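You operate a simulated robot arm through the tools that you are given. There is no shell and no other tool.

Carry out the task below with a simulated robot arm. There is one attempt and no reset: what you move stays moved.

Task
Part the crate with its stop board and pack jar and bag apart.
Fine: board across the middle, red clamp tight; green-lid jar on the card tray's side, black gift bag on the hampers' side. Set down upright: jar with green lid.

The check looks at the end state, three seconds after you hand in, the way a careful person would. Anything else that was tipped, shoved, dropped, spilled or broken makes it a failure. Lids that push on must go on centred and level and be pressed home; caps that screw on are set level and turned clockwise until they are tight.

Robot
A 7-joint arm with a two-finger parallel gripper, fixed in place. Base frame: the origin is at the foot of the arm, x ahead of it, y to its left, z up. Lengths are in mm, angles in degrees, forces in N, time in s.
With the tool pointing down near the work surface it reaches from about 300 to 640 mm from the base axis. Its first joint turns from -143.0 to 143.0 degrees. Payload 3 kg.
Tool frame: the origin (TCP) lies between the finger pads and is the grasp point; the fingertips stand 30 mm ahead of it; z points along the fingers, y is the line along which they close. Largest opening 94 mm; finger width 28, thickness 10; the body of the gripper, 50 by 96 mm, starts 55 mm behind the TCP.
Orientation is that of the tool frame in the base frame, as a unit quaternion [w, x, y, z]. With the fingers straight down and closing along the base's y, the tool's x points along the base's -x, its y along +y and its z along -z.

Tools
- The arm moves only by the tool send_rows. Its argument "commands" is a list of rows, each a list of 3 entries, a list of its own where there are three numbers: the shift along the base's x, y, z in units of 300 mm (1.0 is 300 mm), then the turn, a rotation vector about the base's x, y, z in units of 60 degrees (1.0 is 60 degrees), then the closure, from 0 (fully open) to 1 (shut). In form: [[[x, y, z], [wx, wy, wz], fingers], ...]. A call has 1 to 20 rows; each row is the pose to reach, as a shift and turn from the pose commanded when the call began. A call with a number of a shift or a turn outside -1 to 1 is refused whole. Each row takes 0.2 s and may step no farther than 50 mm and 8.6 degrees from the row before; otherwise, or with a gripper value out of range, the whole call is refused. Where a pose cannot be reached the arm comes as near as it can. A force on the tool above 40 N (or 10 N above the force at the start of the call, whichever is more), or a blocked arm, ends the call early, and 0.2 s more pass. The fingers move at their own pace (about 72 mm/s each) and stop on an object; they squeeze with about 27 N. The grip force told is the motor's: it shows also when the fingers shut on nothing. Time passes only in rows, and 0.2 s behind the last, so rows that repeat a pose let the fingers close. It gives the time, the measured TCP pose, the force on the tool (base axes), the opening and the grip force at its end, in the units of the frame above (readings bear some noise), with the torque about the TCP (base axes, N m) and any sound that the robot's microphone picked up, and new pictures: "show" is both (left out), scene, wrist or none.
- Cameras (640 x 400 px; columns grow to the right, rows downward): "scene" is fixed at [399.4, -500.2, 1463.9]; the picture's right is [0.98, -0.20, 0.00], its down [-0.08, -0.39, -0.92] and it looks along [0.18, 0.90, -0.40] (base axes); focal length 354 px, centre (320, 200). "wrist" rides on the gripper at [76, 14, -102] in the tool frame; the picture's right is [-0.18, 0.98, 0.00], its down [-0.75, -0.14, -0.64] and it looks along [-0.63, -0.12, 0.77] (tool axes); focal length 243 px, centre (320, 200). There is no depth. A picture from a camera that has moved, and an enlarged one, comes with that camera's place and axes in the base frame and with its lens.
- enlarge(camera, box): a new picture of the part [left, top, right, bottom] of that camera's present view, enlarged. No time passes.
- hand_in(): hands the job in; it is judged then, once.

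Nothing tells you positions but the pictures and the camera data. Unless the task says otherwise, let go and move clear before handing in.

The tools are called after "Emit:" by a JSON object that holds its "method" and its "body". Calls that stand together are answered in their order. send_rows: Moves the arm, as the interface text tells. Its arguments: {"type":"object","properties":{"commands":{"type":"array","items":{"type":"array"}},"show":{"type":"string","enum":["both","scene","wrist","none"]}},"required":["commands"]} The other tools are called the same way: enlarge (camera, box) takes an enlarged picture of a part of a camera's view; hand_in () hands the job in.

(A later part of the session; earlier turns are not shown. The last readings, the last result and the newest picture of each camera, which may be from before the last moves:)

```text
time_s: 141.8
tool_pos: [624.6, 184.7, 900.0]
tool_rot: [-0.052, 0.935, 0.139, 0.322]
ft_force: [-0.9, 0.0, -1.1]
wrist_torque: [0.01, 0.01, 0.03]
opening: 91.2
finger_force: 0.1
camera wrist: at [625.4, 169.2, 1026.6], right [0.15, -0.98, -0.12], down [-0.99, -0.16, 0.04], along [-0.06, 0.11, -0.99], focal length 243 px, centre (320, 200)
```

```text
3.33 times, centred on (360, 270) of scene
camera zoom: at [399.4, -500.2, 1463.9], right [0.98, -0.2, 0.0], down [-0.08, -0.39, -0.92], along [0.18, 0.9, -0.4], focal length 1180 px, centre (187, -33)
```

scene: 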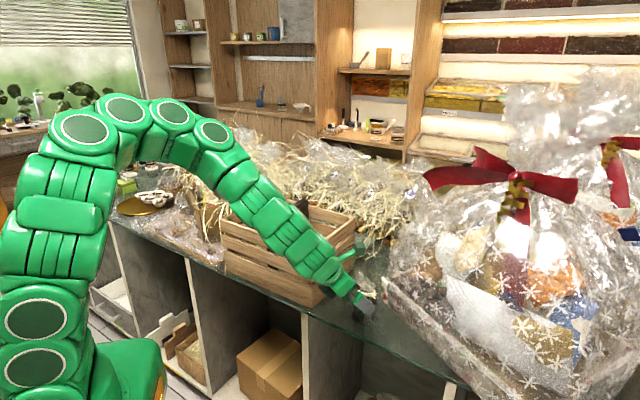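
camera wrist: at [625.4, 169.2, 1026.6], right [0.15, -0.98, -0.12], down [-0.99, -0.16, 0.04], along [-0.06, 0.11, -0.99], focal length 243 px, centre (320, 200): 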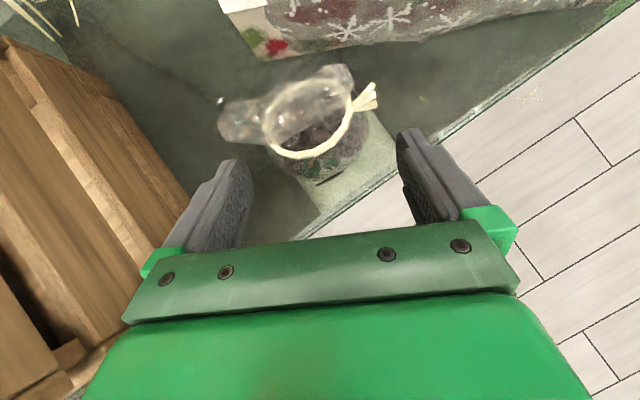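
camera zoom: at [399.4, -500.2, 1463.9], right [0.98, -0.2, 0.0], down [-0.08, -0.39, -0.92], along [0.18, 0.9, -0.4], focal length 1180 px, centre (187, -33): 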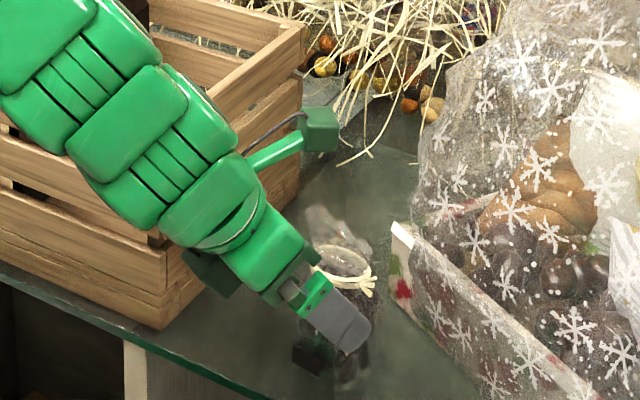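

Aligned on the bag. Final advance and close.

Emit:
{"method": "send_rows", "body": {"commands": [[[0.035, 0.012, -0.045], [0, 0, 0], 0.03], [[0.07, 0.024, -0.092], [0, 0, 0], 0.03], [[0.098, 0.034, -0.135], [0, 0, 0], 0.03], [[0.098, 0.034, -0.135], [0, 0, 0], 0.03]], "show": "both"}}

Emit:
{"method": "enlarge", "body": {"camera": "wrist", "box": [180, 40, 460, 240]}}

Emit:
{"method": "enlarge", "body": {"camera": "scene", "box": [300, 210, 420, 330]}}

```text
time_s: 142.8
tool_pos: [654.1, 195.4, 860.0]
tool_rot: [-0.052, 0.935, 0.139, 0.323]
ft_force: [0.6, 0.1, -0.7]
wrist_torque: [-0.01, -0.02, -0.01]
opening: 91.0
finger_force: 0.0
camera wrist: at [655.1, 178.3, 986.4], right [0.15, -0.98, -0.12], down [-0.99, -0.16, 0.04], along [-0.06, 0.11, -0.99], focal length 243 px, centre (320, 200)
```

scene: 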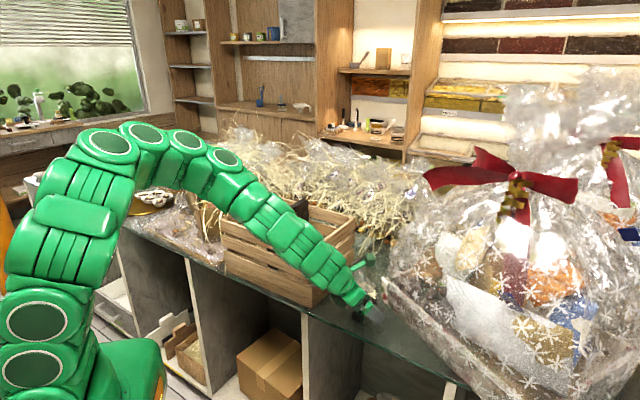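
wrist: 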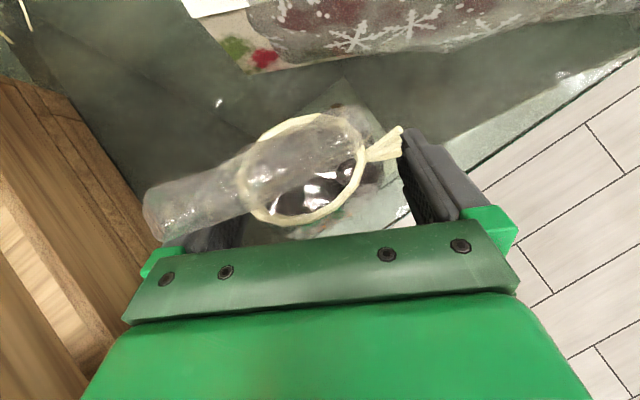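

```text
2.00 times, centred on (320, 140) of wrist
camera zoom: at [655.1, 178.3, 986.4], right [0.15, -0.98, -0.12], down [-0.99, -0.16, 0.04], along [-0.06, 0.11, -0.99], focal length 485 px, centre (320, 320)
```

zoom: 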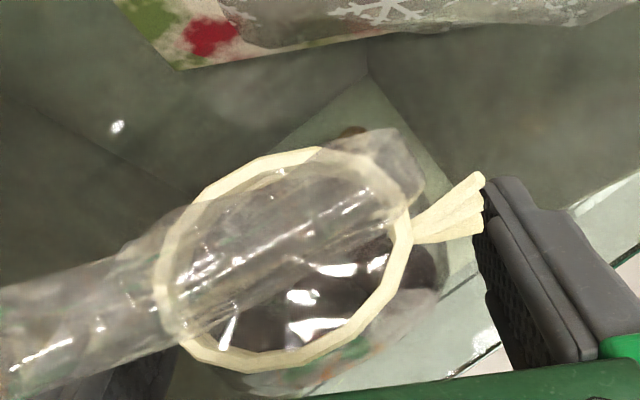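

```text
3.33 times, centred on (360, 270) of scene
camera zoom: at [399.4, -500.2, 1463.9], right [0.98, -0.2, 0.0], down [-0.08, -0.39, -0.92], along [0.18, 0.9, -0.4], focal length 1180 px, centre (187, -33)
```

zoom: 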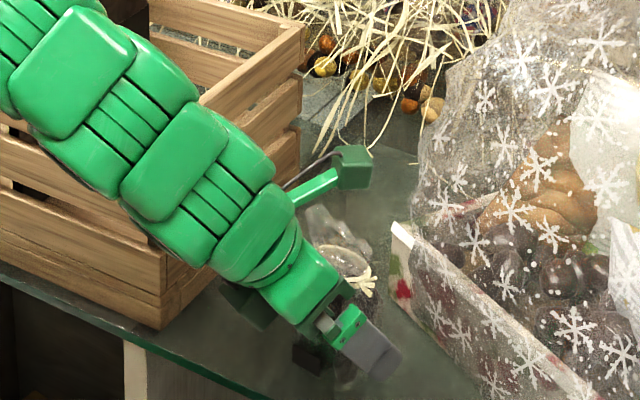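

No contact yet and aligned. Closing on the bag.

Emit:
{"method": "send_rows", "body": {"commands": [[[0, 0, 0], [0, 0, 0], 0.15], [[0, 0, 0], [0, 0, 0], 0.4], [[0, 0, 0], [0, 0, 0], 1], [[0, 0, 0], [0, 0, 0], 1]], "show": "none"}}

Emit:
{"method": "send_rows", "body": {"commands": [[[0, 0, 0.03], [0, 0, 0], 1], [[0, 0, 0.07], [0, 0, 0], 1], [[0, 0, 0.1], [0, 0, 0], 1], [[0, 0, 0.1], [0, 0, 0], 1]], "show": "both"}}

Emit:
{"method": "enlarge", "body": {"camera": "scene", "box": [300, 210, 420, 330]}}

```text
time_s: 143.8
tool_pos: [655.2, 195.1, 859.5]
tool_rot: [-0.053, 0.934, 0.139, 0.323]
ft_force: [2.8, 0.2, 6.5]
wrist_torque: [-0.19, -0.13, 0.1]
opening: 74.3
finger_force: 26.8
```

```text
time_s: 144.8
tool_pos: [652.9, 193.5, 890.3]
tool_rot: [-0.051, 0.935, 0.138, 0.323]
ft_force: [-0.5, 0.3, -0.7]
wrist_torque: [-0.01, 0.01, -0.01]
opening: 74.1
finger_force: 27.5
camera wrist: at [653.5, 177.3, 1017.2], right [0.15, -0.98, -0.12], down [-0.99, -0.16, 0.04], along [-0.06, 0.11, -0.99], focal length 243 px, centre (320, 200)
```

scene: 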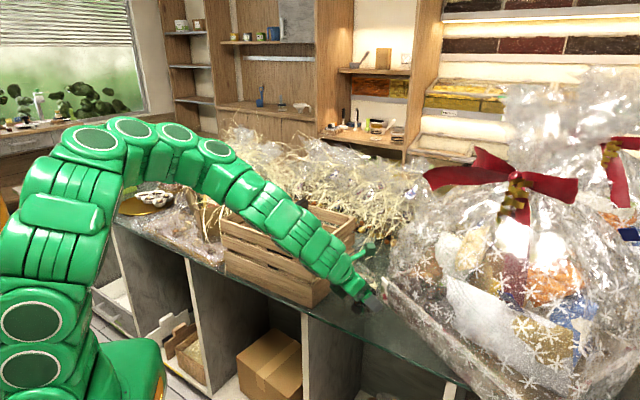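
wrist: 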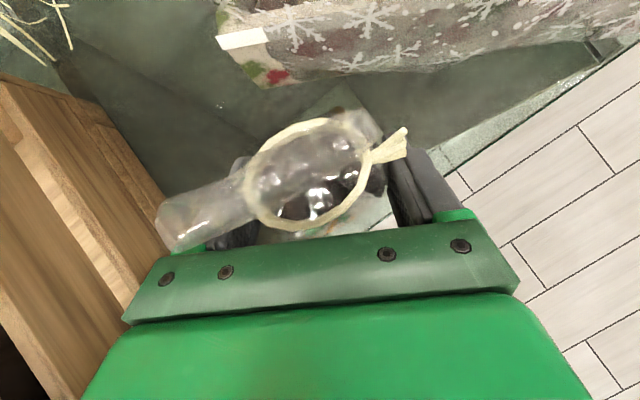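

```text
3.33 times, centred on (360, 270) of scene
camera zoom: at [399.4, -500.2, 1463.9], right [0.98, -0.2, 0.0], down [-0.08, -0.39, -0.92], along [0.18, 0.9, -0.4], focal length 1180 px, centre (187, -33)
```

zoom: 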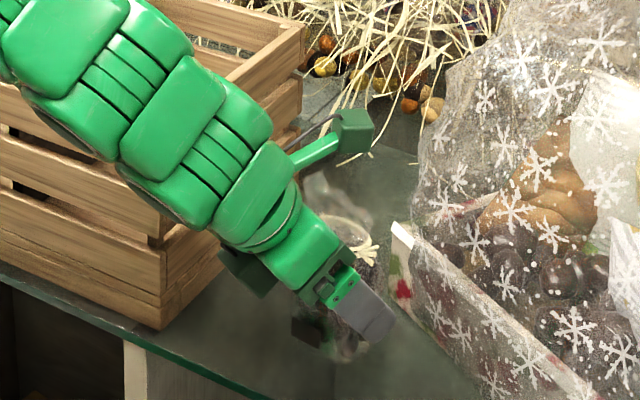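

The bag is held securely (74 mm) and lifts level. Raising it well above the crate rim and handle.

Emit:
{"method": "send_rows", "body": {"commands": [[[0, 0, 0.12], [0, 0, 0], 1], [[0, 0, 0.26], [0, 0, 0], 1], [[0, 0, 0.4], [0, 0, 0], 1], [[0, 0, 0.54], [0, 0, 0], 1], [[0, 0, 0.68], [0, 0, 0], 1], [[0, 0, 0.78], [0, 0, 0], 1], [[0, 0, 0.78], [0, 0, 0], 1]], "show": "scene"}}

Emit:
{"method": "send_rows", "body": {"commands": [[[-0.03, 0.1, 0], [0, 0, 0.045], 1], [[-0.06, 0.21, 0], [0, 0, 0.09], 1], [[-0.09, 0.32, 0], [0, 0, 0.14], 1], [[-0.12, 0.43, 0], [0, 0, 0.19], 1], [[-0.15, 0.54, 0], [0, 0, 0.24], 1], [[-0.18, 0.65, 0], [0, 0, 0.29], 1], [[-0.21, 0.74, 0], [0, 0, 0.34], 1], [[-0.238, 0.822, 0], [0, 0, 0.35], 1], [[-0.238, 0.822, 0], [0, 0, 0.35], 1]], "show": "both"}}

```text
time_s: 146.4
tool_pos: [651.7, 194.7, 1125.0]
tool_rot: [-0.051, 0.935, 0.139, 0.323]
ft_force: [0.0, -0.2, -0.6]
wrist_torque: [0.01, 0.04, 0.0]
opening: 74.4
finger_force: 26.9
```

scene: 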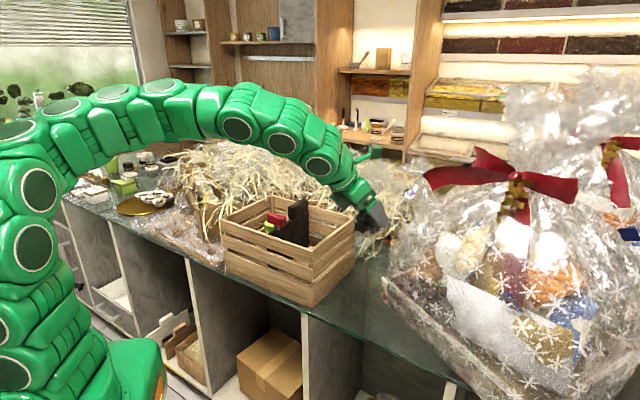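

```text
time_s: 148.4
tool_pos: [578.9, 441.0, 1124.3]
tool_rot: [-0.11, 0.893, 0.307, 0.309]
ft_force: [0.0, -0.6, -0.5]
wrist_torque: [-0.02, -0.01, 0.02]
opening: 74.2
finger_force: 27.2
camera wrist: at [585.6, 426.1, 1250.9], right [0.49, -0.86, -0.12], down [-0.87, -0.5, 0.04], along [-0.09, 0.09, -0.99], focal length 243 px, centre (320, 200)
```

scene: 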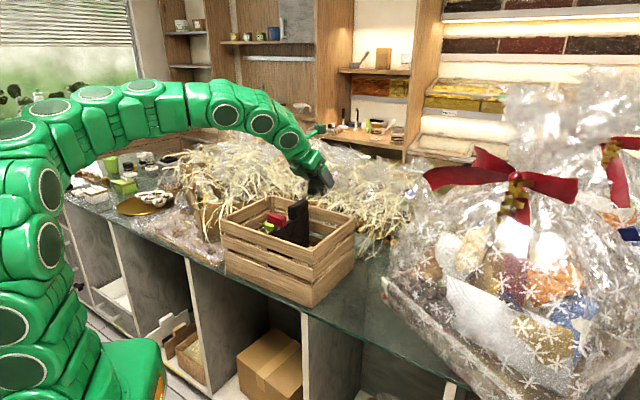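
wrist: 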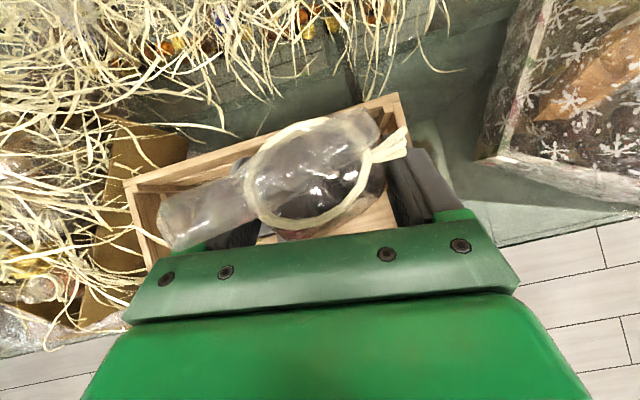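

The bag hangs above the crate's hamper-side half. From the visible corners I'll fine-tune position (about 14 mm outward, 3° rotation) before lowering.

Emit:
{"method": "send_rows", "body": {"commands": [[[0.023, 0.005, 0], [0, 0, 0.025], 1], [[0.046, 0.01, 0], [0, 0, 0.05], 1], [[0.046, 0.01, 0], [0, 0, 0.05], 1], [[0.046, 0.01, 0], [0, 0, 0.05], 1]], "show": "both"}}

Emit:
{"method": "enlarge", "body": {"camera": "wrist", "box": [100, 40, 460, 260]}}

Emit:
{"method": "enlarge", "body": {"camera": "scene", "box": [210, 120, 390, 310]}}

```text
time_s: 149.4
tool_pos: [593.2, 443.0, 1123.2]
tool_rot: [-0.119, 0.885, 0.331, 0.305]
ft_force: [0.3, 0.4, -1.5]
wrist_torque: [0.01, -0.02, 0.0]
opening: 74.0
finger_force: 27.1
camera wrist: at [600.4, 429.0, 1250.4], right [0.54, -0.83, -0.12], down [-0.84, -0.54, 0.04], along [-0.1, 0.08, -0.99], focal length 243 px, centre (320, 200)
```

scene: 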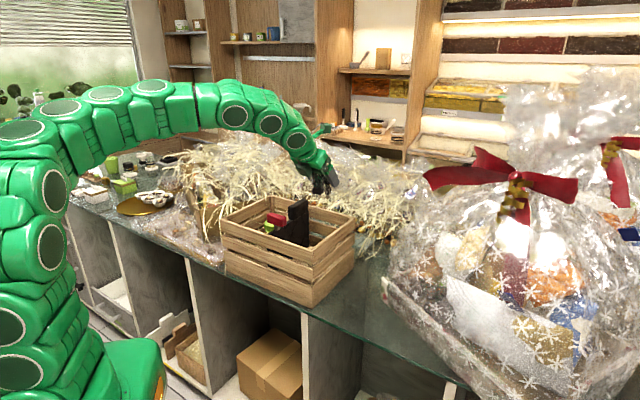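
wrist: 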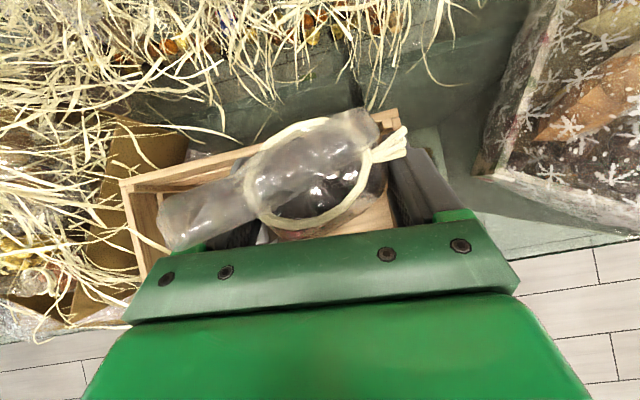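

```text
1.78 times, centred on (280, 150) of wrist
camera zoom: at [600.4, 429.0, 1250.4], right [0.54, -0.83, -0.12], down [-0.84, -0.54, 0.04], along [-0.1, 0.08, -0.99], focal length 431 px, centre (391, 289)
```

zoom: 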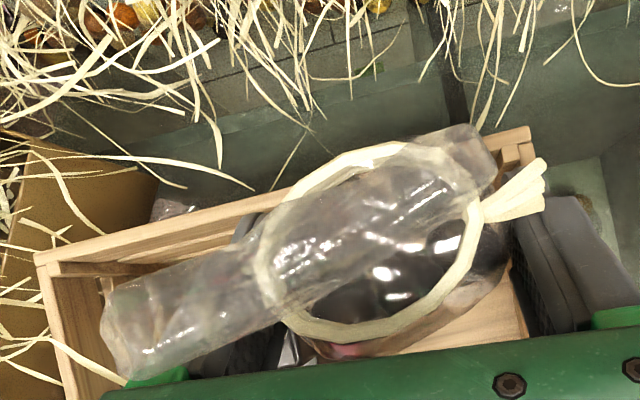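

```text
2.11 times, centred on (300, 215) of scene
camera zoom: at [399.4, -500.2, 1463.9], right [0.98, -0.2, 0.0], down [-0.08, -0.39, -0.92], along [0.18, 0.9, -0.4], focal length 746 px, centre (362, 168)
```

zoom: 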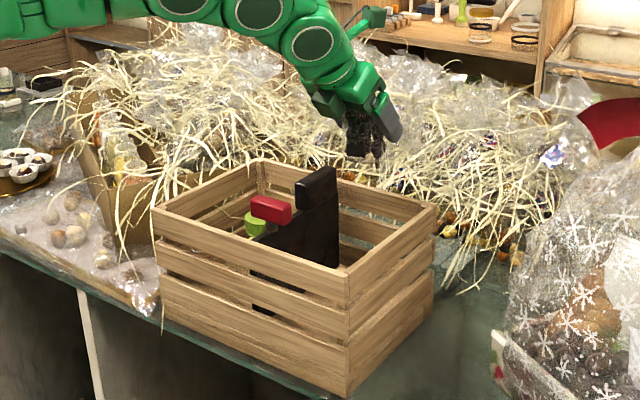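

Position checks out: bag centre is mid-compartment with ~10 mm margins. Lowering in stages.

Emit:
{"method": "send_rows", "body": {"commands": [[[0, 0, -0.1], [0, 0, 0], 1], [[0, 0, -0.2], [0, 0, 0], 1], [[0, 0, -0.3], [0, 0, 0], 1], [[0, 0, -0.4], [0, 0, 0], 1], [[0, 0, -0.48], [0, 0, 0], 1], [[0, 0, -0.48], [0, 0, 0], 1]], "show": "both"}}

Emit:
{"method": "enlarge", "body": {"camera": "wrist", "box": [100, 20, 500, 260]}}

Emit:
{"method": "enlarge", "body": {"camera": "scene", "box": [210, 150, 390, 310]}}

```text
time_s: 150.8
tool_pos: [593.8, 444.9, 979.3]
tool_rot: [-0.118, 0.886, 0.33, 0.304]
ft_force: [0.4, -0.8, -1.0]
wrist_torque: [-0.03, 0.0, 0.04]
opening: 74.1
finger_force: 27.0
camera wrist: at [600.7, 430.3, 1106.3], right [0.54, -0.83, -0.12], down [-0.84, -0.54, 0.04], along [-0.1, 0.08, -0.99], focal length 243 px, centre (320, 200)
```

scene: 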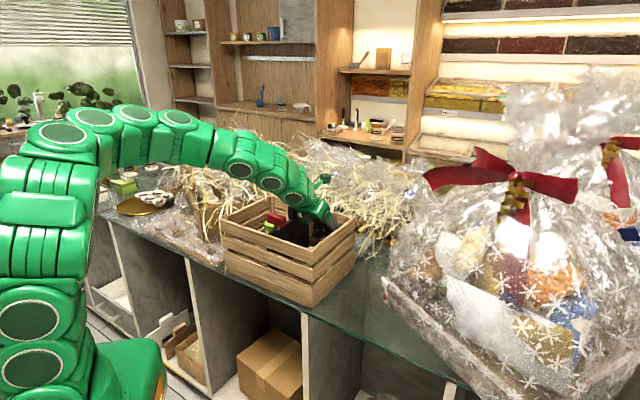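
wrist: 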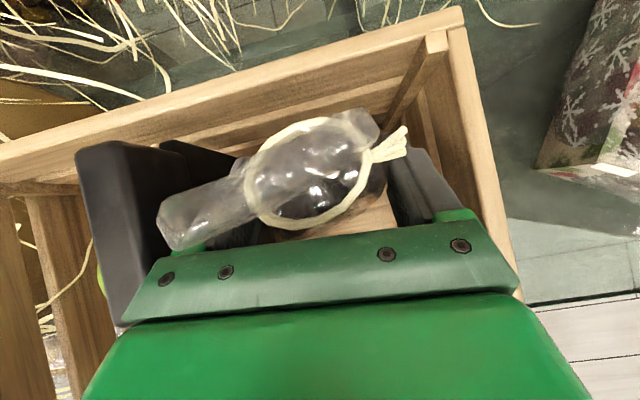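

```text
1.60 times, centred on (300, 140) of wrist
camera zoom: at [600.7, 430.3, 1106.3], right [0.54, -0.83, -0.12], down [-0.84, -0.54, 0.04], along [-0.1, 0.08, -0.99], focal length 388 px, centre (352, 296)
```

zoom: 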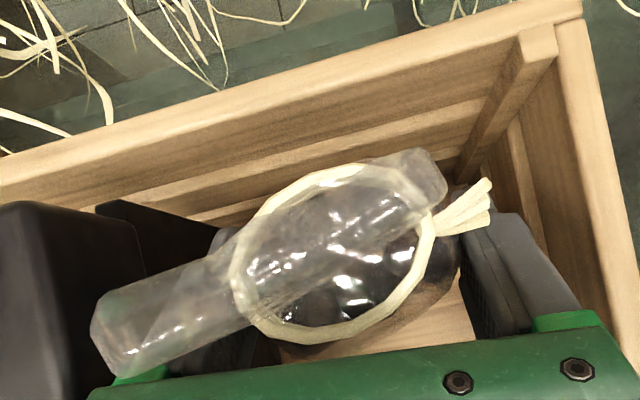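

```text
2.50 times, centred on (300, 230) of scene
camera zoom: at [399.4, -500.2, 1463.9], right [0.98, -0.2, 0.0], down [-0.08, -0.39, -0.92], along [0.18, 0.9, -0.4], focal length 885 px, centre (370, 125)
```

zoom: 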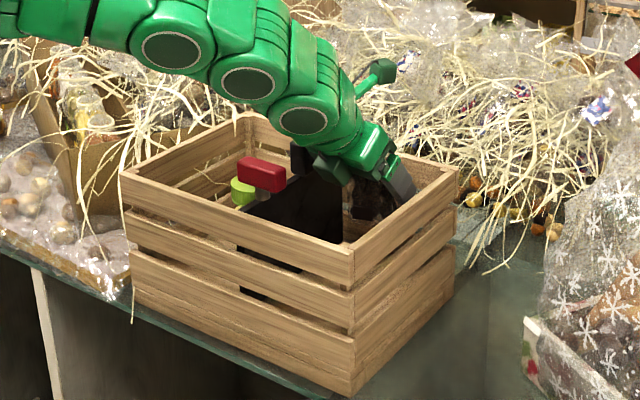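

Clearances look good to the end wall, handle and clamp. Continuing down slowly.

Emit:
{"method": "send_rows", "body": {"commands": [[[0, 0, -0.06], [0, 0, 0], 1], [[0, 0, -0.12], [0, 0, 0], 1], [[0, 0, -0.18], [0, 0, 0], 1], [[0, 0, -0.22], [0, 0, 0], 1], [[0, 0, -0.22], [0, 0, 0], 1]], "show": "both"}}

Emit:
{"method": "enlarge", "body": {"camera": "wrist", "box": [100, 20, 500, 260]}}

Emit:
{"method": "enlarge", "body": {"camera": "scene", "box": [210, 150, 390, 310]}}

```text
time_s: 152.0
tool_pos: [593.9, 444.6, 914.5]
tool_rot: [-0.119, 0.885, 0.33, 0.306]
ft_force: [0.6, -1.0, -1.5]
wrist_torque: [0.0, 0.01, 0.03]
opening: 74.3
finger_force: 26.9
camera wrist: at [601.6, 430.0, 1040.6], right [0.54, -0.84, -0.12], down [-0.84, -0.54, 0.04], along [-0.1, 0.08, -0.99], focal length 243 px, centre (320, 200)
```

scene: 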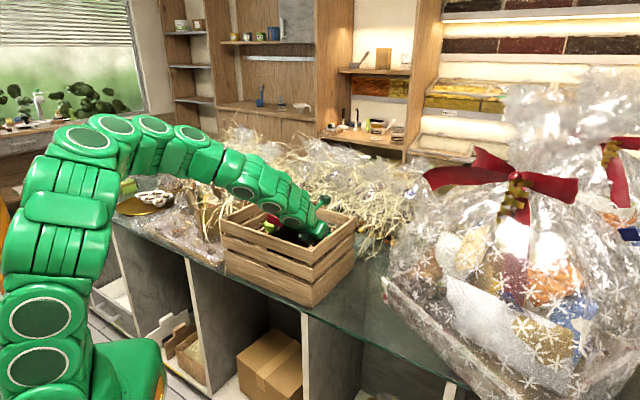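
wrist: 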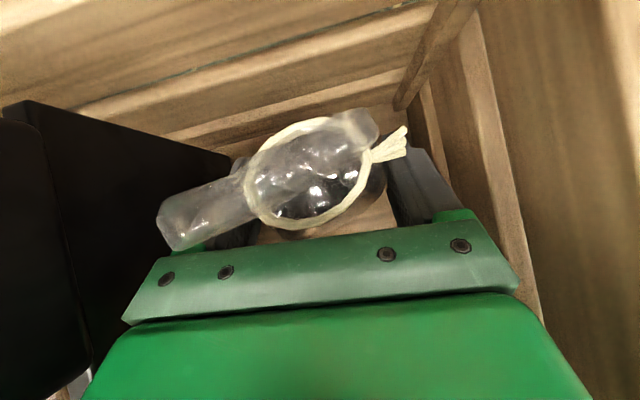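

```text
1.60 times, centred on (300, 140) of wrist
camera zoom: at [601.6, 430.0, 1040.6], right [0.54, -0.84, -0.12], down [-0.84, -0.54, 0.04], along [-0.1, 0.08, -0.99], focal length 388 px, centre (352, 296)
```

zoom: 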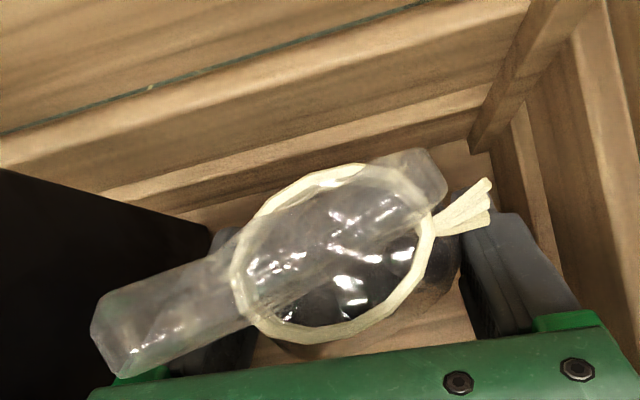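

```text
2.50 times, centred on (300, 230) of scene
camera zoom: at [399.4, -500.2, 1463.9], right [0.98, -0.2, 0.0], down [-0.08, -0.39, -0.92], along [0.18, 0.9, -0.4], focal length 885 px, centre (370, 125)
```

zoom: 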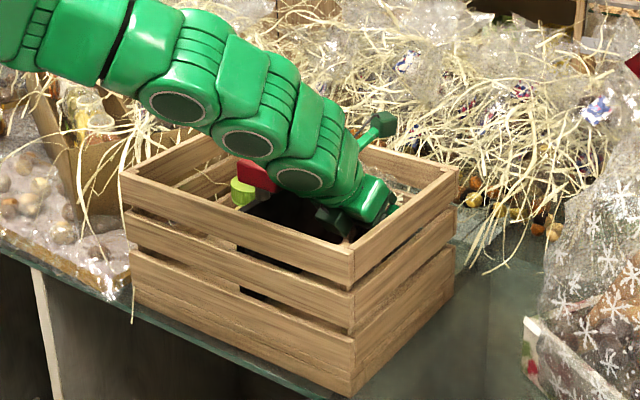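

Forearm is getting near the clamp bar in the picture; I'll zoom in to check clearance before the last 25 mm.

Emit:
{"method": "enlarge", "body": {"camera": "scene", "box": [250, 190, 350, 250]}}

Emit:
{"method": "enlarge", "body": {"camera": "wrist", "box": [0, 380, 640, 400]}}

Emit:
{"method": "enlarge", "body": {"camera": "wrist", "box": [0, 0, 20, 400]}}

```text
6.40 times, centred on (300, 220) of scene
camera zoom: at [399.4, -500.2, 1463.9], right [0.98, -0.2, 0.0], down [-0.08, -0.39, -0.92], along [0.18, 0.9, -0.4], focal length 2266 px, centre (448, 72)
```

zoom: 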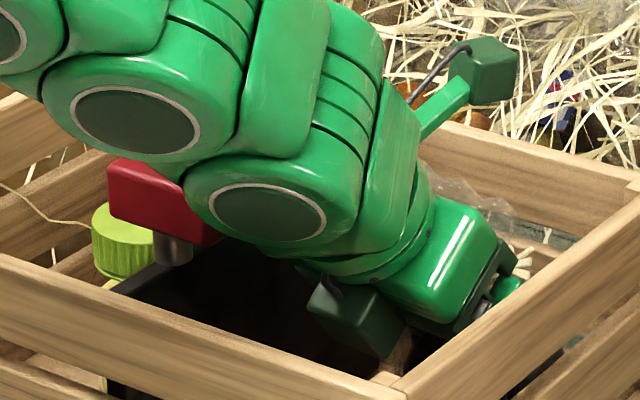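

```text
1.00 times, centred on (320, 390) of wrist (not enlarged: the box is as wide or as high as the picture)
camera zoom: at [601.6, 430.0, 1040.6], right [0.54, -0.84, -0.12], down [-0.84, -0.54, 0.04], along [-0.1, 0.08, -0.99], focal length 243 px, centre (320, 10)
```

zoom: 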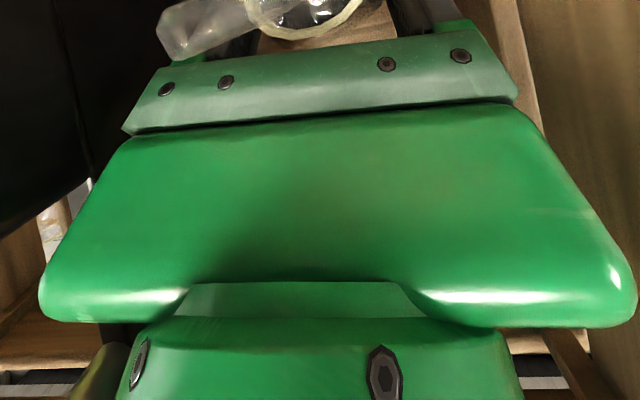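

```text
1.00 times, centred on (10, 200) of wrist (not enlarged: the box is as wide or as high as the picture)
camera zoom: at [601.6, 430.0, 1040.6], right [0.54, -0.84, -0.12], down [-0.84, -0.54, 0.04], along [-0.1, 0.08, -0.99], focal length 243 px, centre (630, 200)
```

zoom: 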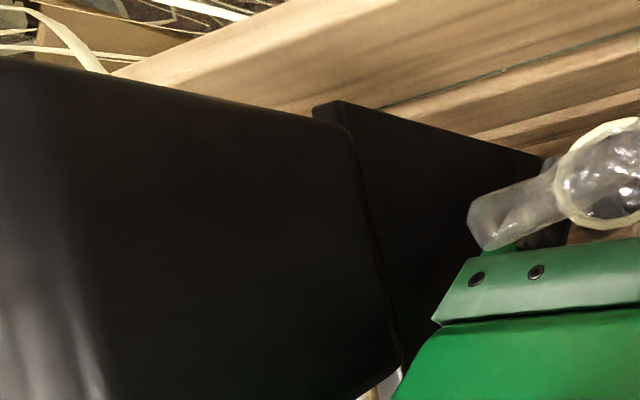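

Geometry checks out: about 10 mm clearance between wrist and the clamp bar end. Lowering the remaining distance in small steps.

Emit:
{"method": "send_rows", "body": {"commands": [[[0, 0, -0.02], [0, 0, 0], 1], [[0, 0, -0.04], [0, 0, 0], 1], [[0, 0, -0.055], [0, 0, 0], 1], [[0, 0, -0.055], [0, 0, 0], 1]], "show": "scene"}}

Emit:
{"method": "enlarge", "body": {"camera": "scene", "box": [210, 170, 370, 310]}}

```text
time_s: 153.0
tool_pos: [593.4, 443.3, 897.2]
tool_rot: [-0.119, 0.885, 0.332, 0.305]
ft_force: [-1.6, -0.3, 14.3]
wrist_torque: [-0.41, -0.19, -0.01]
opening: 74.1
finger_force: 26.8
```

scene: 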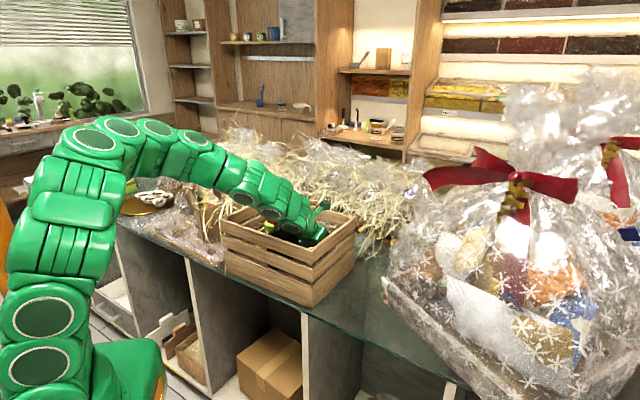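

```text
2.86 times, centred on (290, 240) of scene
camera zoom: at [399.4, -500.2, 1463.9], right [0.98, -0.2, 0.0], down [-0.08, -0.39, -0.92], along [0.18, 0.9, -0.4], focal length 1012 px, centre (406, 86)
```

zoom: 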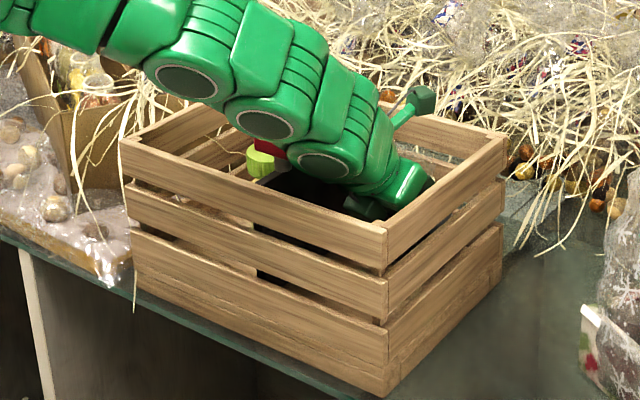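

Contact at 14 N, slightly earlier than expected and off to the right side. I'll look before going on.

Emit:
{"method": "enlarge", "body": {"camera": "wrist", "box": [120, 20, 520, 260]}}

Emit:
{"method": "enlarge", "body": {"camera": "scene", "box": [280, 200, 360, 300]}}

```text
1.60 times, centred on (320, 140) of wrist
camera zoom: at [601.2, 429.2, 1023.4], right [0.54, -0.83, -0.12], down [-0.84, -0.54, 0.04], along [-0.1, 0.08, -0.99], focal length 388 px, centre (320, 296)
```

zoom: 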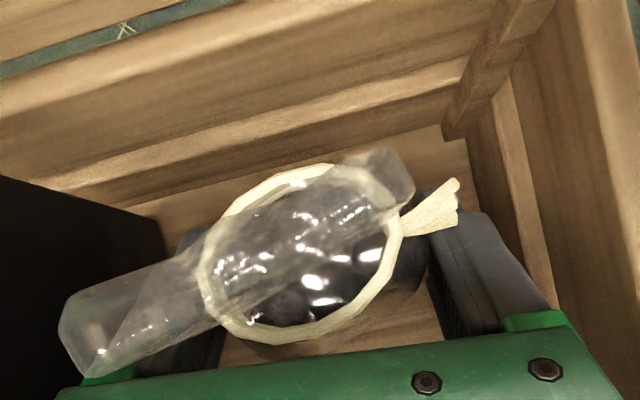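

```text
4.00 times, centred on (320, 250) of scene
camera zoom: at [399.4, -500.2, 1463.9], right [0.98, -0.2, 0.0], down [-0.08, -0.39, -0.92], along [0.18, 0.9, -0.4], focal length 1416 px, centre (320, 0)
```

zoom: 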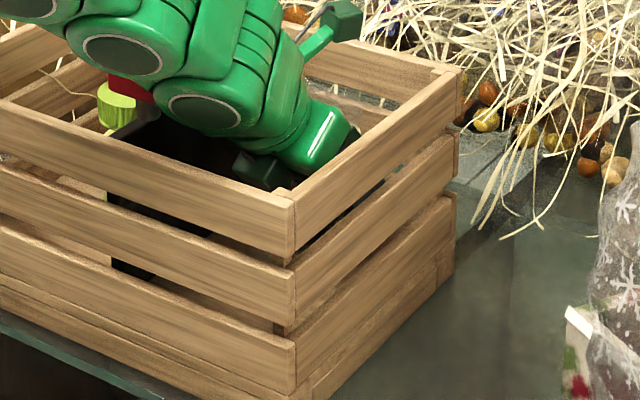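

The bag looks upright and at the floor. I'll press down a few more millimetres gently so it seats flat, watching the force.

Emit:
{"method": "send_rows", "body": {"commands": [[[0, 0, -0.007], [0, 0, 0], 1], [[0, 0, -0.014], [0, 0, 0], 1], [[0, 0, -0.014], [0, 0, 0], 1]], "show": "none"}}

```text
time_s: 153.8
tool_pos: [592.6, 444.0, 892.7]
tool_rot: [-0.119, 0.885, 0.331, 0.305]
ft_force: [2.1, 8.6, 23.4]
wrist_torque: [0.03, -0.18, 0.08]
opening: 74.6
finger_force: 26.8
```

Force is now centred, so the bag stands flat on the floor. I'll ease pressure, open the fingers modestly, and rise straight up.

Emit:
{"method": "send_rows", "body": {"commands": [[[0, 0, 0.008], [0, 0, 0], 0.95], [[0, 0, 0.008], [0, 0, 0], 0.18], [[0, 0, 0.008], [0, 0, 0], 0.13], [[0, 0, 0.008], [0, 0, 0], 0.13], [[0, 0, 0.03], [0, 0, 0], 0.13], [[0, 0, 0.06], [0, 0, 0], 0.13]], "show": "both"}}

Emit:
{"method": "enlarge", "body": {"camera": "wrist", "box": [120, 20, 520, 260]}}

Emit:
{"method": "enlarge", "body": {"camera": "scene", "box": [210, 170, 370, 310]}}

```text
time_s: 155.2
tool_pos: [594.4, 444.9, 911.1]
tool_rot: [-0.119, 0.885, 0.331, 0.304]
ft_force: [0.6, -0.5, -0.6]
wrist_torque: [-0.01, 0.0, 0.03]
opening: 82.0
finger_force: 0.1
camera wrist: at [602.0, 429.2, 1038.7], right [0.54, -0.84, -0.12], down [-0.84, -0.54, 0.04], along [-0.1, 0.08, -0.99], focal length 243 px, centre (320, 200)
```

scene: 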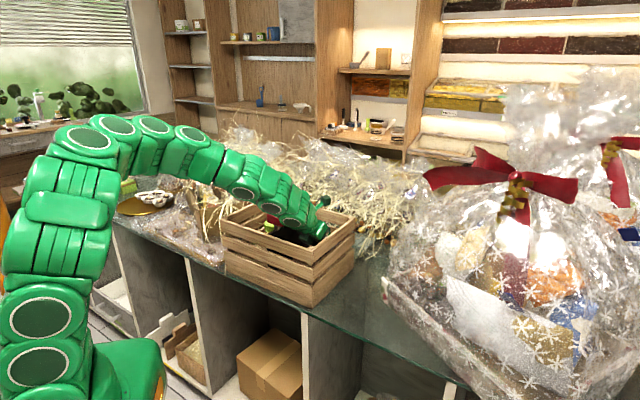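
wrist: 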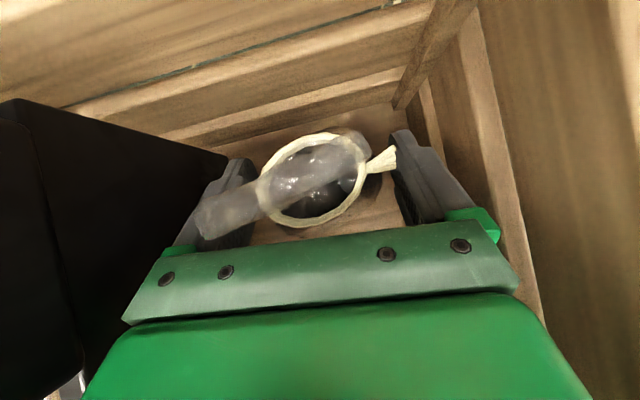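

```text
1.60 times, centred on (320, 140) of wrist
camera zoom: at [602.0, 429.2, 1038.7], right [0.54, -0.84, -0.12], down [-0.84, -0.54, 0.04], along [-0.1, 0.08, -0.99], focal length 388 px, centre (320, 296)
```

zoom: 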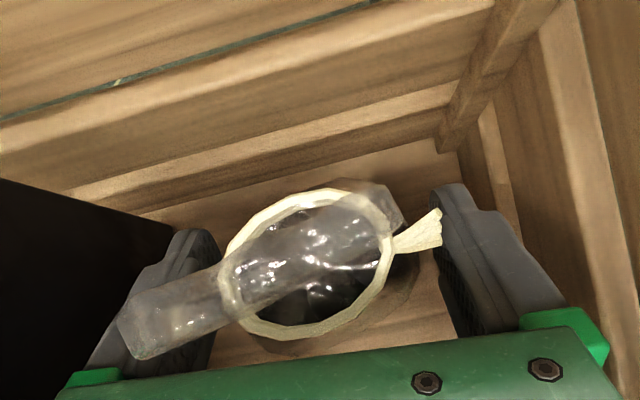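

```text
2.86 times, centred on (290, 240) of scene
camera zoom: at [399.4, -500.2, 1463.9], right [0.98, -0.2, 0.0], down [-0.08, -0.39, -0.92], along [0.18, 0.9, -0.4], focal length 1012 px, centre (406, 86)
```

zoom: 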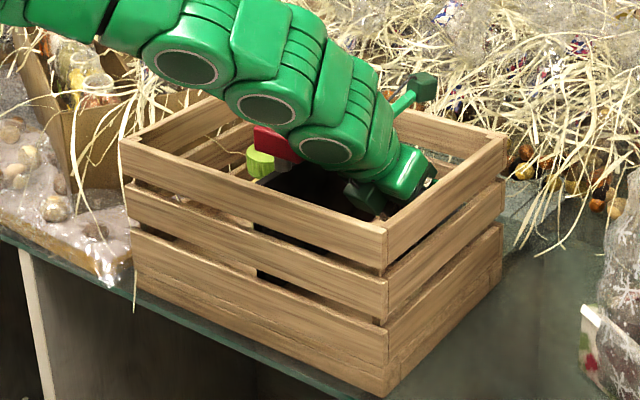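

The bag stays put as the gripper rises; crate unmoved. Continuing straight up slowly.

Emit:
{"method": "send_rows", "body": {"commands": [[[0, 0, 0.05], [0, 0, 0], 0.13], [[0, 0, 0.1], [0, 0, 0], 0.13], [[0, 0, 0.15], [0, 0, 0], 0.13], [[0, 0, 0.2], [0, 0, 0], 0.13], [[0, 0, 0.25], [0, 0, 0], 0.13], [[0, 0, 0.25], [0, 0, 0], 0.13]], "show": "both"}}

Emit:
{"method": "enlarge", "body": {"camera": "scene", "box": [210, 170, 370, 310]}}

```text
time_s: 156.6
tool_pos: [595.0, 442.1, 984.0]
tool_rot: [-0.118, 0.886, 0.33, 0.304]
ft_force: [-0.5, 0.5, 0.6]
wrist_torque: [-0.01, -0.05, -0.01]
opening: 82.0
finger_force: 0.0
camera wrist: at [602.8, 427.5, 1111.5], right [0.54, -0.84, -0.12], down [-0.84, -0.54, 0.04], along [-0.1, 0.08, -0.99], focal length 243 px, centre (320, 200)
```

scene: 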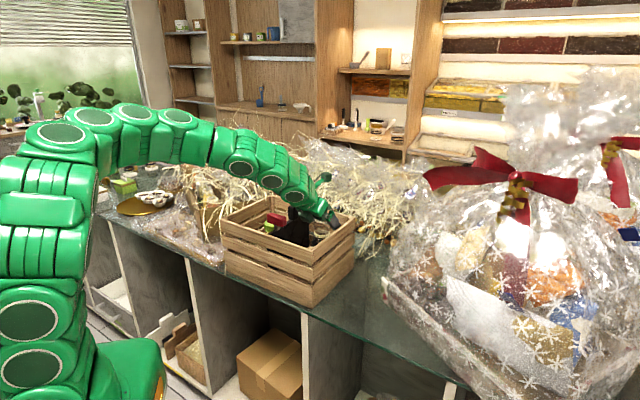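
wrist: 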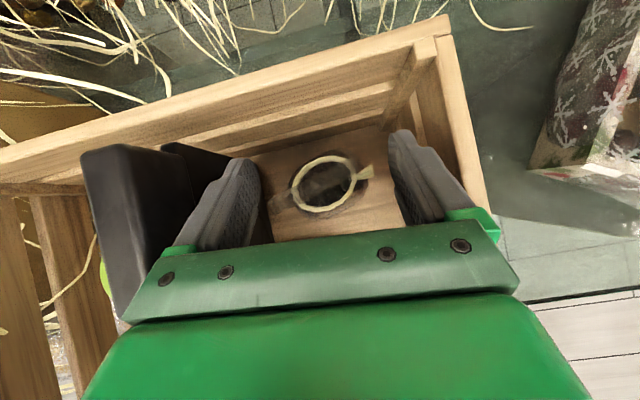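

```text
2.86 times, centred on (290, 240) of scene
camera zoom: at [399.4, -500.2, 1463.9], right [0.98, -0.2, 0.0], down [-0.08, -0.39, -0.92], along [0.18, 0.9, -0.4], focal length 1012 px, centre (406, 86)
```

zoom: 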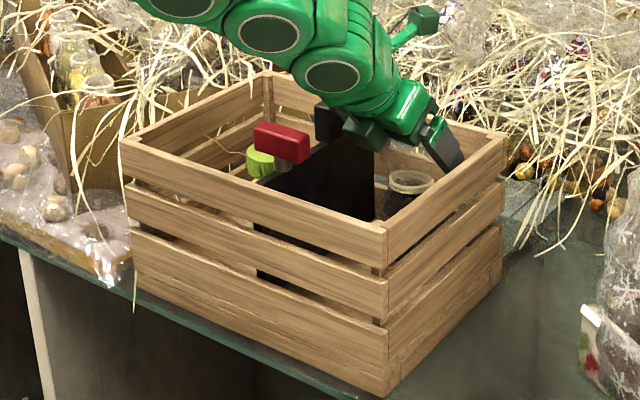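

The bag stands upright in the hamper-side half; the crate hasn't moved. Rising clear.

Emit:
{"method": "send_rows", "body": {"commands": [[[0, 0, 0.08], [0, 0, 0], 0.13], [[0, 0, 0.18], [0, 0, 0], 0.13], [[0, 0, 0.3], [0, 0, 0], 0.13], [[0, 0, 0.44], [0, 0, 0], 0.13], [[0, 0, 0.56], [0, 0, 0], 0.13], [[-0.05, -0.04, 0.64], [0, 0, 0], 0.13], [[-0.15, -0.12, 0.7], [0, 0, 0], 0.13], [[-0.26, -0.22, 0.75], [0, 0, 0], 0.13], [[-0.36, -0.31, 0.78], [0, 0, 0], 0.13], [[-0.36, -0.31, 0.78], [0, 0, 0], 0.13]], "show": "both"}}

Emit:
{"method": "enlarge", "body": {"camera": "scene", "box": [210, 170, 370, 310]}}

Emit:
{"method": "enlarge", "body": {"camera": "wrist", "box": [60, 0, 480, 240]}}

```text
time_s: 159.0
tool_pos: [524.6, 341.4, 1095.5]
tool_rot: [-0.153, 0.922, 0.302, 0.187]
ft_force: [-0.2, 0.2, -0.6]
wrist_torque: [-0.03, -0.06, 0.0]
opening: 81.7
finger_force: 0.1
stopped in row 10: the arm was blocked; the commanded pose is now the measured one
camera wrist: at [565.2, 326.6, 1215.6], right [0.47, -0.85, -0.25], down [-0.81, -0.52, 0.26], along [-0.35, 0.08, -0.93], focal length 243 px, centre (320, 200)
```

scene: 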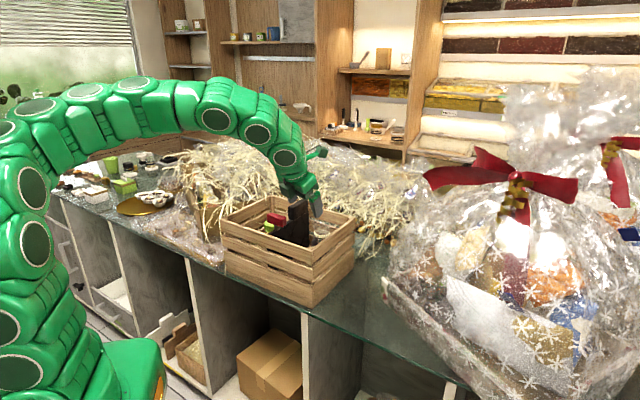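
wrist: 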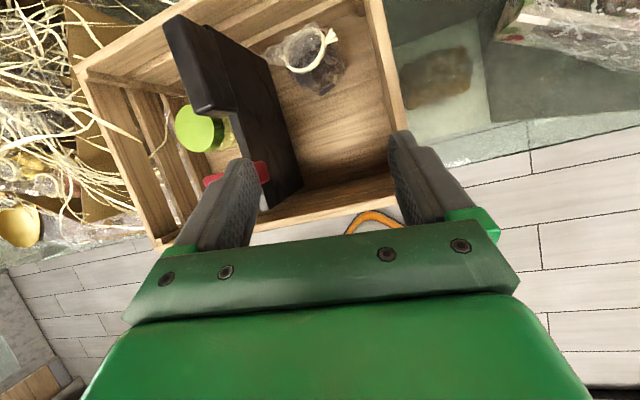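

```text
2.86 times, centred on (290, 240) of scene
camera zoom: at [399.4, -500.2, 1463.9], right [0.98, -0.2, 0.0], down [-0.08, -0.39, -0.92], along [0.18, 0.9, -0.4], focal length 1012 px, centre (406, 86)
```

zoom: 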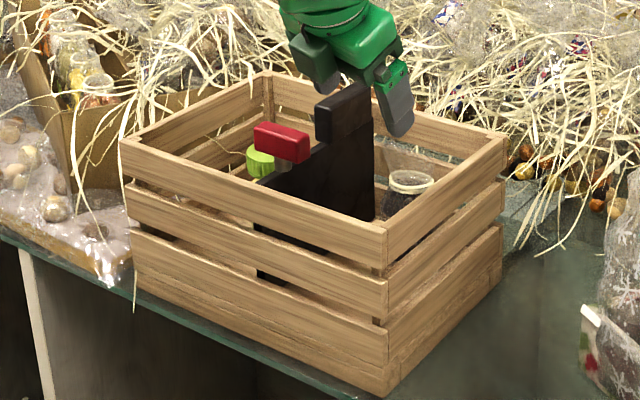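

```text
1.52 times, centred on (270, 120) of wrist
camera zoom: at [565.2, 326.6, 1215.6], right [0.47, -0.85, -0.25], down [-0.81, -0.52, 0.26], along [-0.35, 0.08, -0.93], focal length 370 px, centre (396, 322)
```

zoom: 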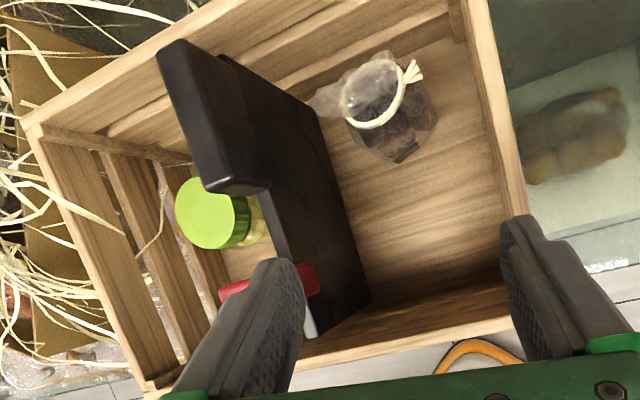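

The arm stopped itself near a joint limit (no tool force), above the crate. I'll rise straight up, then unwind the wrist rotation.

Emit:
{"method": "send_rows", "body": {"commands": [[[0, 0, 0.08], [0, 0, 0], 0.13], [[0, 0, 0.18], [0, 0, 0], 0.13], [[0, 0, 0.3], [0, 0, 0], 0.13], [[0, 0, 0.4], [0, 0, 0], 0.13], [[0, 0, 0.4], [0, 0, -0.1], 0.13], [[0, 0, 0.4], [0, 0, -0.22], 0.13], [[0, 0, 0.4], [0, 0, -0.34], 0.13], [[0, 0, 0.4], [0, 0, -0.46], 0.13], [[0, 0, 0.4], [0, 0, -0.46], 0.13]], "show": "both"}}

```text
time_s: 161.2
tool_pos: [569.8, 288.6, 1175.2]
tool_rot: [-0.1, 0.978, 0.02, 0.18]
ft_force: [-0.2, 0.0, 1.0]
wrist_torque: [0.02, 0.0, 0.0]
opening: 81.5
finger_force: 0.0
stopped in row 9: the arm was blocked; the commanded pose is now the measured one
camera wrist: at [605.9, 252.8, 1292.2], right [-0.1, -0.96, -0.25], down [-0.94, 0.01, 0.34], along [-0.33, 0.27, -0.9], focal length 243 px, centre (320, 200)
```

scene: 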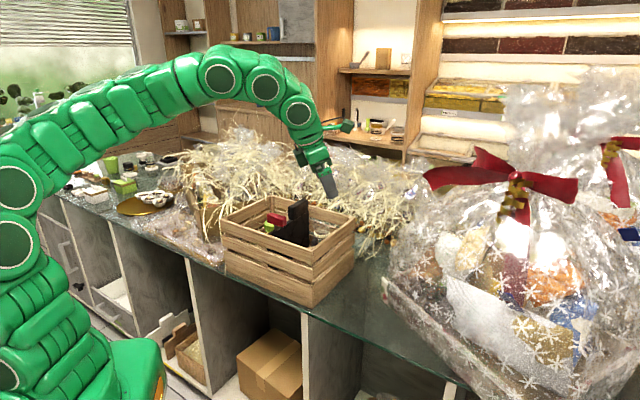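
wrist: 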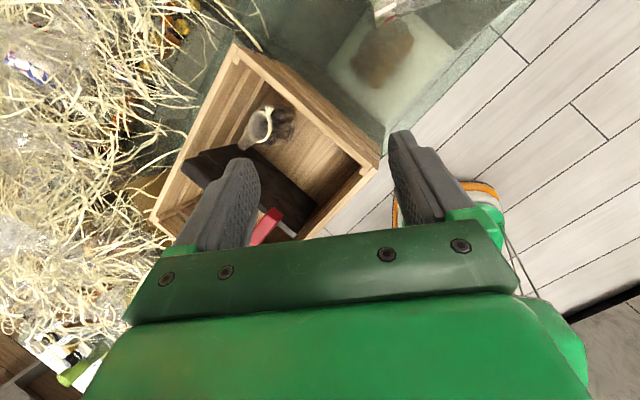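

The arm posture is awkward after the flip. I'll move outward over the open counter side while straightening the tool to vertical.

Emit:
{"method": "send_rows", "body": {"commands": [[[0.03, -0.03, 0.02], [-0.05, 0.086, 0], 0.13], [[0.06, -0.06, 0.02], [-0.1, 0.172, 0], 0.13], [[0.09, -0.09, 0.02], [-0.15, 0.258, 0], 0.13], [[0.1, -0.12, 0.02], [-0.2, 0.343, 0], 0.13], [[0.1, -0.12, 0.02], [-0.2, 0.343, 0], 0.13]], "show": "none"}}

Emit:
{"method": "send_rows", "body": {"commands": [[[0, 0, 0], [0, 0, -0.14], 0], [[0, 0, 0], [0, 0, -0.28], 0], [[0, 0, 0], [0, 0, -0.42], 0], [[0, 0, 0], [0, 0, -0.56], 0], [[0, 0, 0], [0, 0, -0.7], 0], [[0, 0, 0], [0, 0, -0.84], 0], [[0, 0, 0], [0, 0, -0.98], 0]], "show": "scene"}}

```text
time_s: 162.4
tool_pos: [599.2, 254.9, 1182.6]
tool_rot: [0.0, 1.0, 0.021, 0.001]
ft_force: [1.1, 0.2, -0.1]
wrist_torque: [-0.02, 0.0, 0.01]
opening: 81.6
finger_force: 0.0
```

```text
time_s: 164.0
tool_pos: [599.2, 255.1, 1181.9]
tool_rot: [0.001, 0.881, -0.473, 0.001]
ft_force: [0.3, 0.0, 0.0]
wrist_torque: [0.02, 0.02, 0.01]
opening: 94.1
finger_force: 0.0
```

scene: 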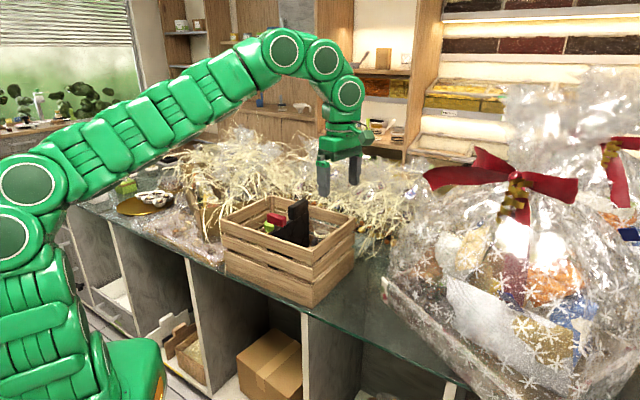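

Tool is vertical again. Unwinding the rest and moving to a viewpoint over the robot side of the crate for inspection.

Emit:
{"method": "send_rows", "body": {"commands": [[[0, 0, 0.03], [0, 0, -0.14], 0], [[0, 0, 0.06], [0, 0, -0.28], 0], [[0, 0, 0.1], [0, 0, -0.42], 0], [[-0.03, 0, 0.14], [0, 0, -0.56], 0], [[-0.08, 0, 0.18], [0, 0, -0.7], 0], [[-0.15, 0.02, 0.22], [0, 0, -0.84], 0], [[-0.22, 0.05, 0.26], [0, 0, -0.98], 0]], "show": "none"}}

Emit:
{"method": "send_rows", "body": {"commands": [[[-0.08, 0.05, 0.03], [0, 0, -0.1], 0], [[-0.17, 0.12, 0.04], [0, 0, -0.2], 0], [[-0.26, 0.19, 0.04], [0, 0, -0.3], 0], [[-0.35, 0.26, 0.04], [0, 0, -0.33], 0], [[-0.43, 0.33, 0.04], [0, 0, -0.33], 0], [[-0.45, 0.36, 0.04], [0, 0, -0.33], 0], [[-0.45, 0.36, 0.04], [0, 0, -0.33], 0]], "show": "both"}}

Emit:
{"method": "enlarge", "body": {"camera": "wrist", "box": [150, 0, 500, 220]}}

Emit:
{"method": "enlarge", "body": {"camera": "scene", "box": [200, 170, 400, 310]}}

```text
time_s: 165.6
tool_pos: [531.3, 266.9, 1260.1]
tool_rot: [-0.002, -0.535, 0.845, -0.002]
ft_force: [0.6, -1.2, 0.3]
wrist_torque: [0.0, -0.01, 0.04]
opening: 94.0
finger_force: 0.0
```

```text
time_s: 167.2
tool_pos: [396.8, 376.0, 1273.1]
tool_rot: [-0.002, -0.384, 0.923, 0.0]
ft_force: [-0.4, 0.0, 0.0]
wrist_torque: [-0.02, -0.02, -0.01]
opening: 93.8
finger_force: 0.0
camera wrist: at [332.9, 331.4, 1375.4], right [-0.57, 0.82, 0.0], down [0.63, 0.44, 0.64], along [0.53, 0.36, -0.77], focal length 243 px, centre (320, 200)
```

scene: 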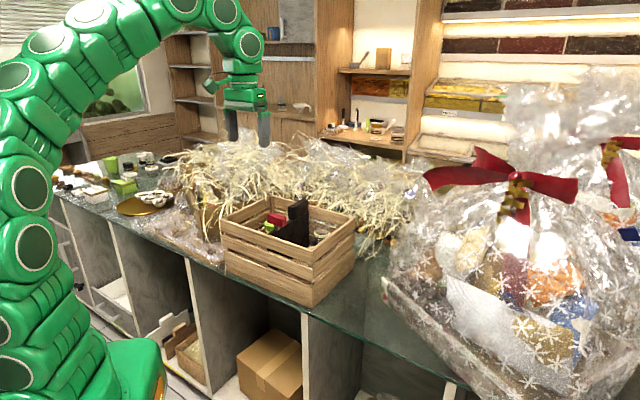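
wrist: 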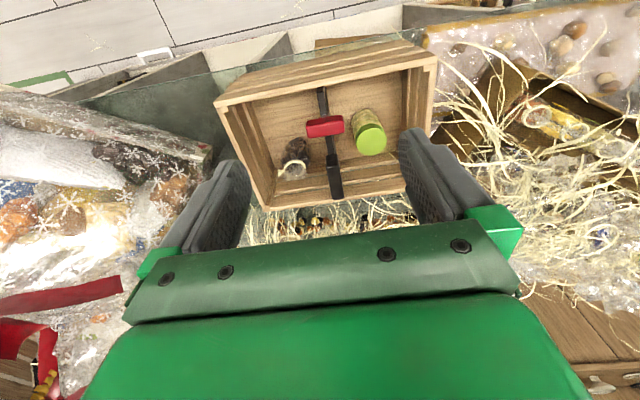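

```text
1.82 times, centred on (325, 110) of wrist
camera zoom: at [332.9, 331.4, 1375.4], right [-0.57, 0.82, 0.0], down [0.63, 0.44, 0.64], along [0.53, 0.36, -0.77], focal length 441 px, centre (311, 364)
```

zoom: 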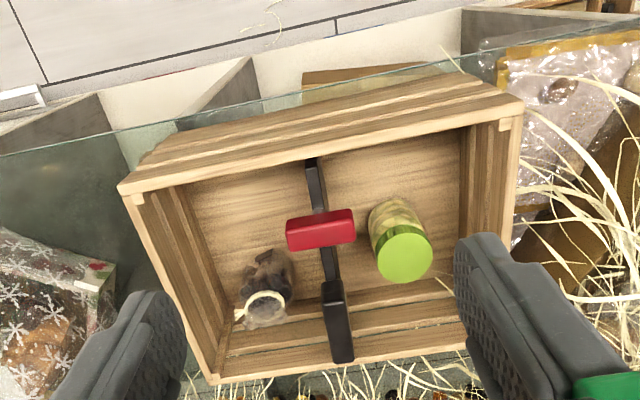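

```text
2.86 times, centred on (300, 240) of scene
camera zoom: at [399.4, -500.2, 1463.9], right [0.98, -0.2, 0.0], down [-0.08, -0.39, -0.92], along [0.18, 0.9, -0.4], focal length 1012 px, centre (377, 86)
```

zoom: 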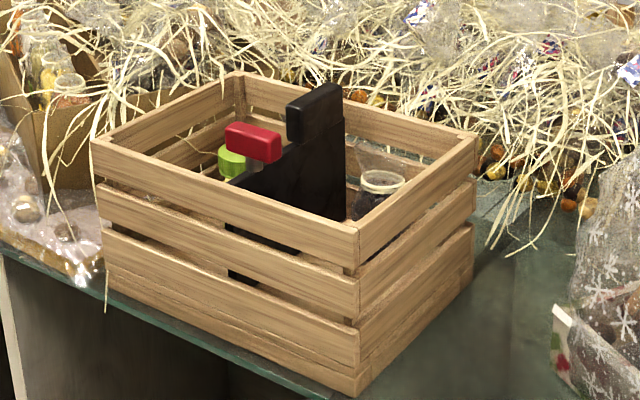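

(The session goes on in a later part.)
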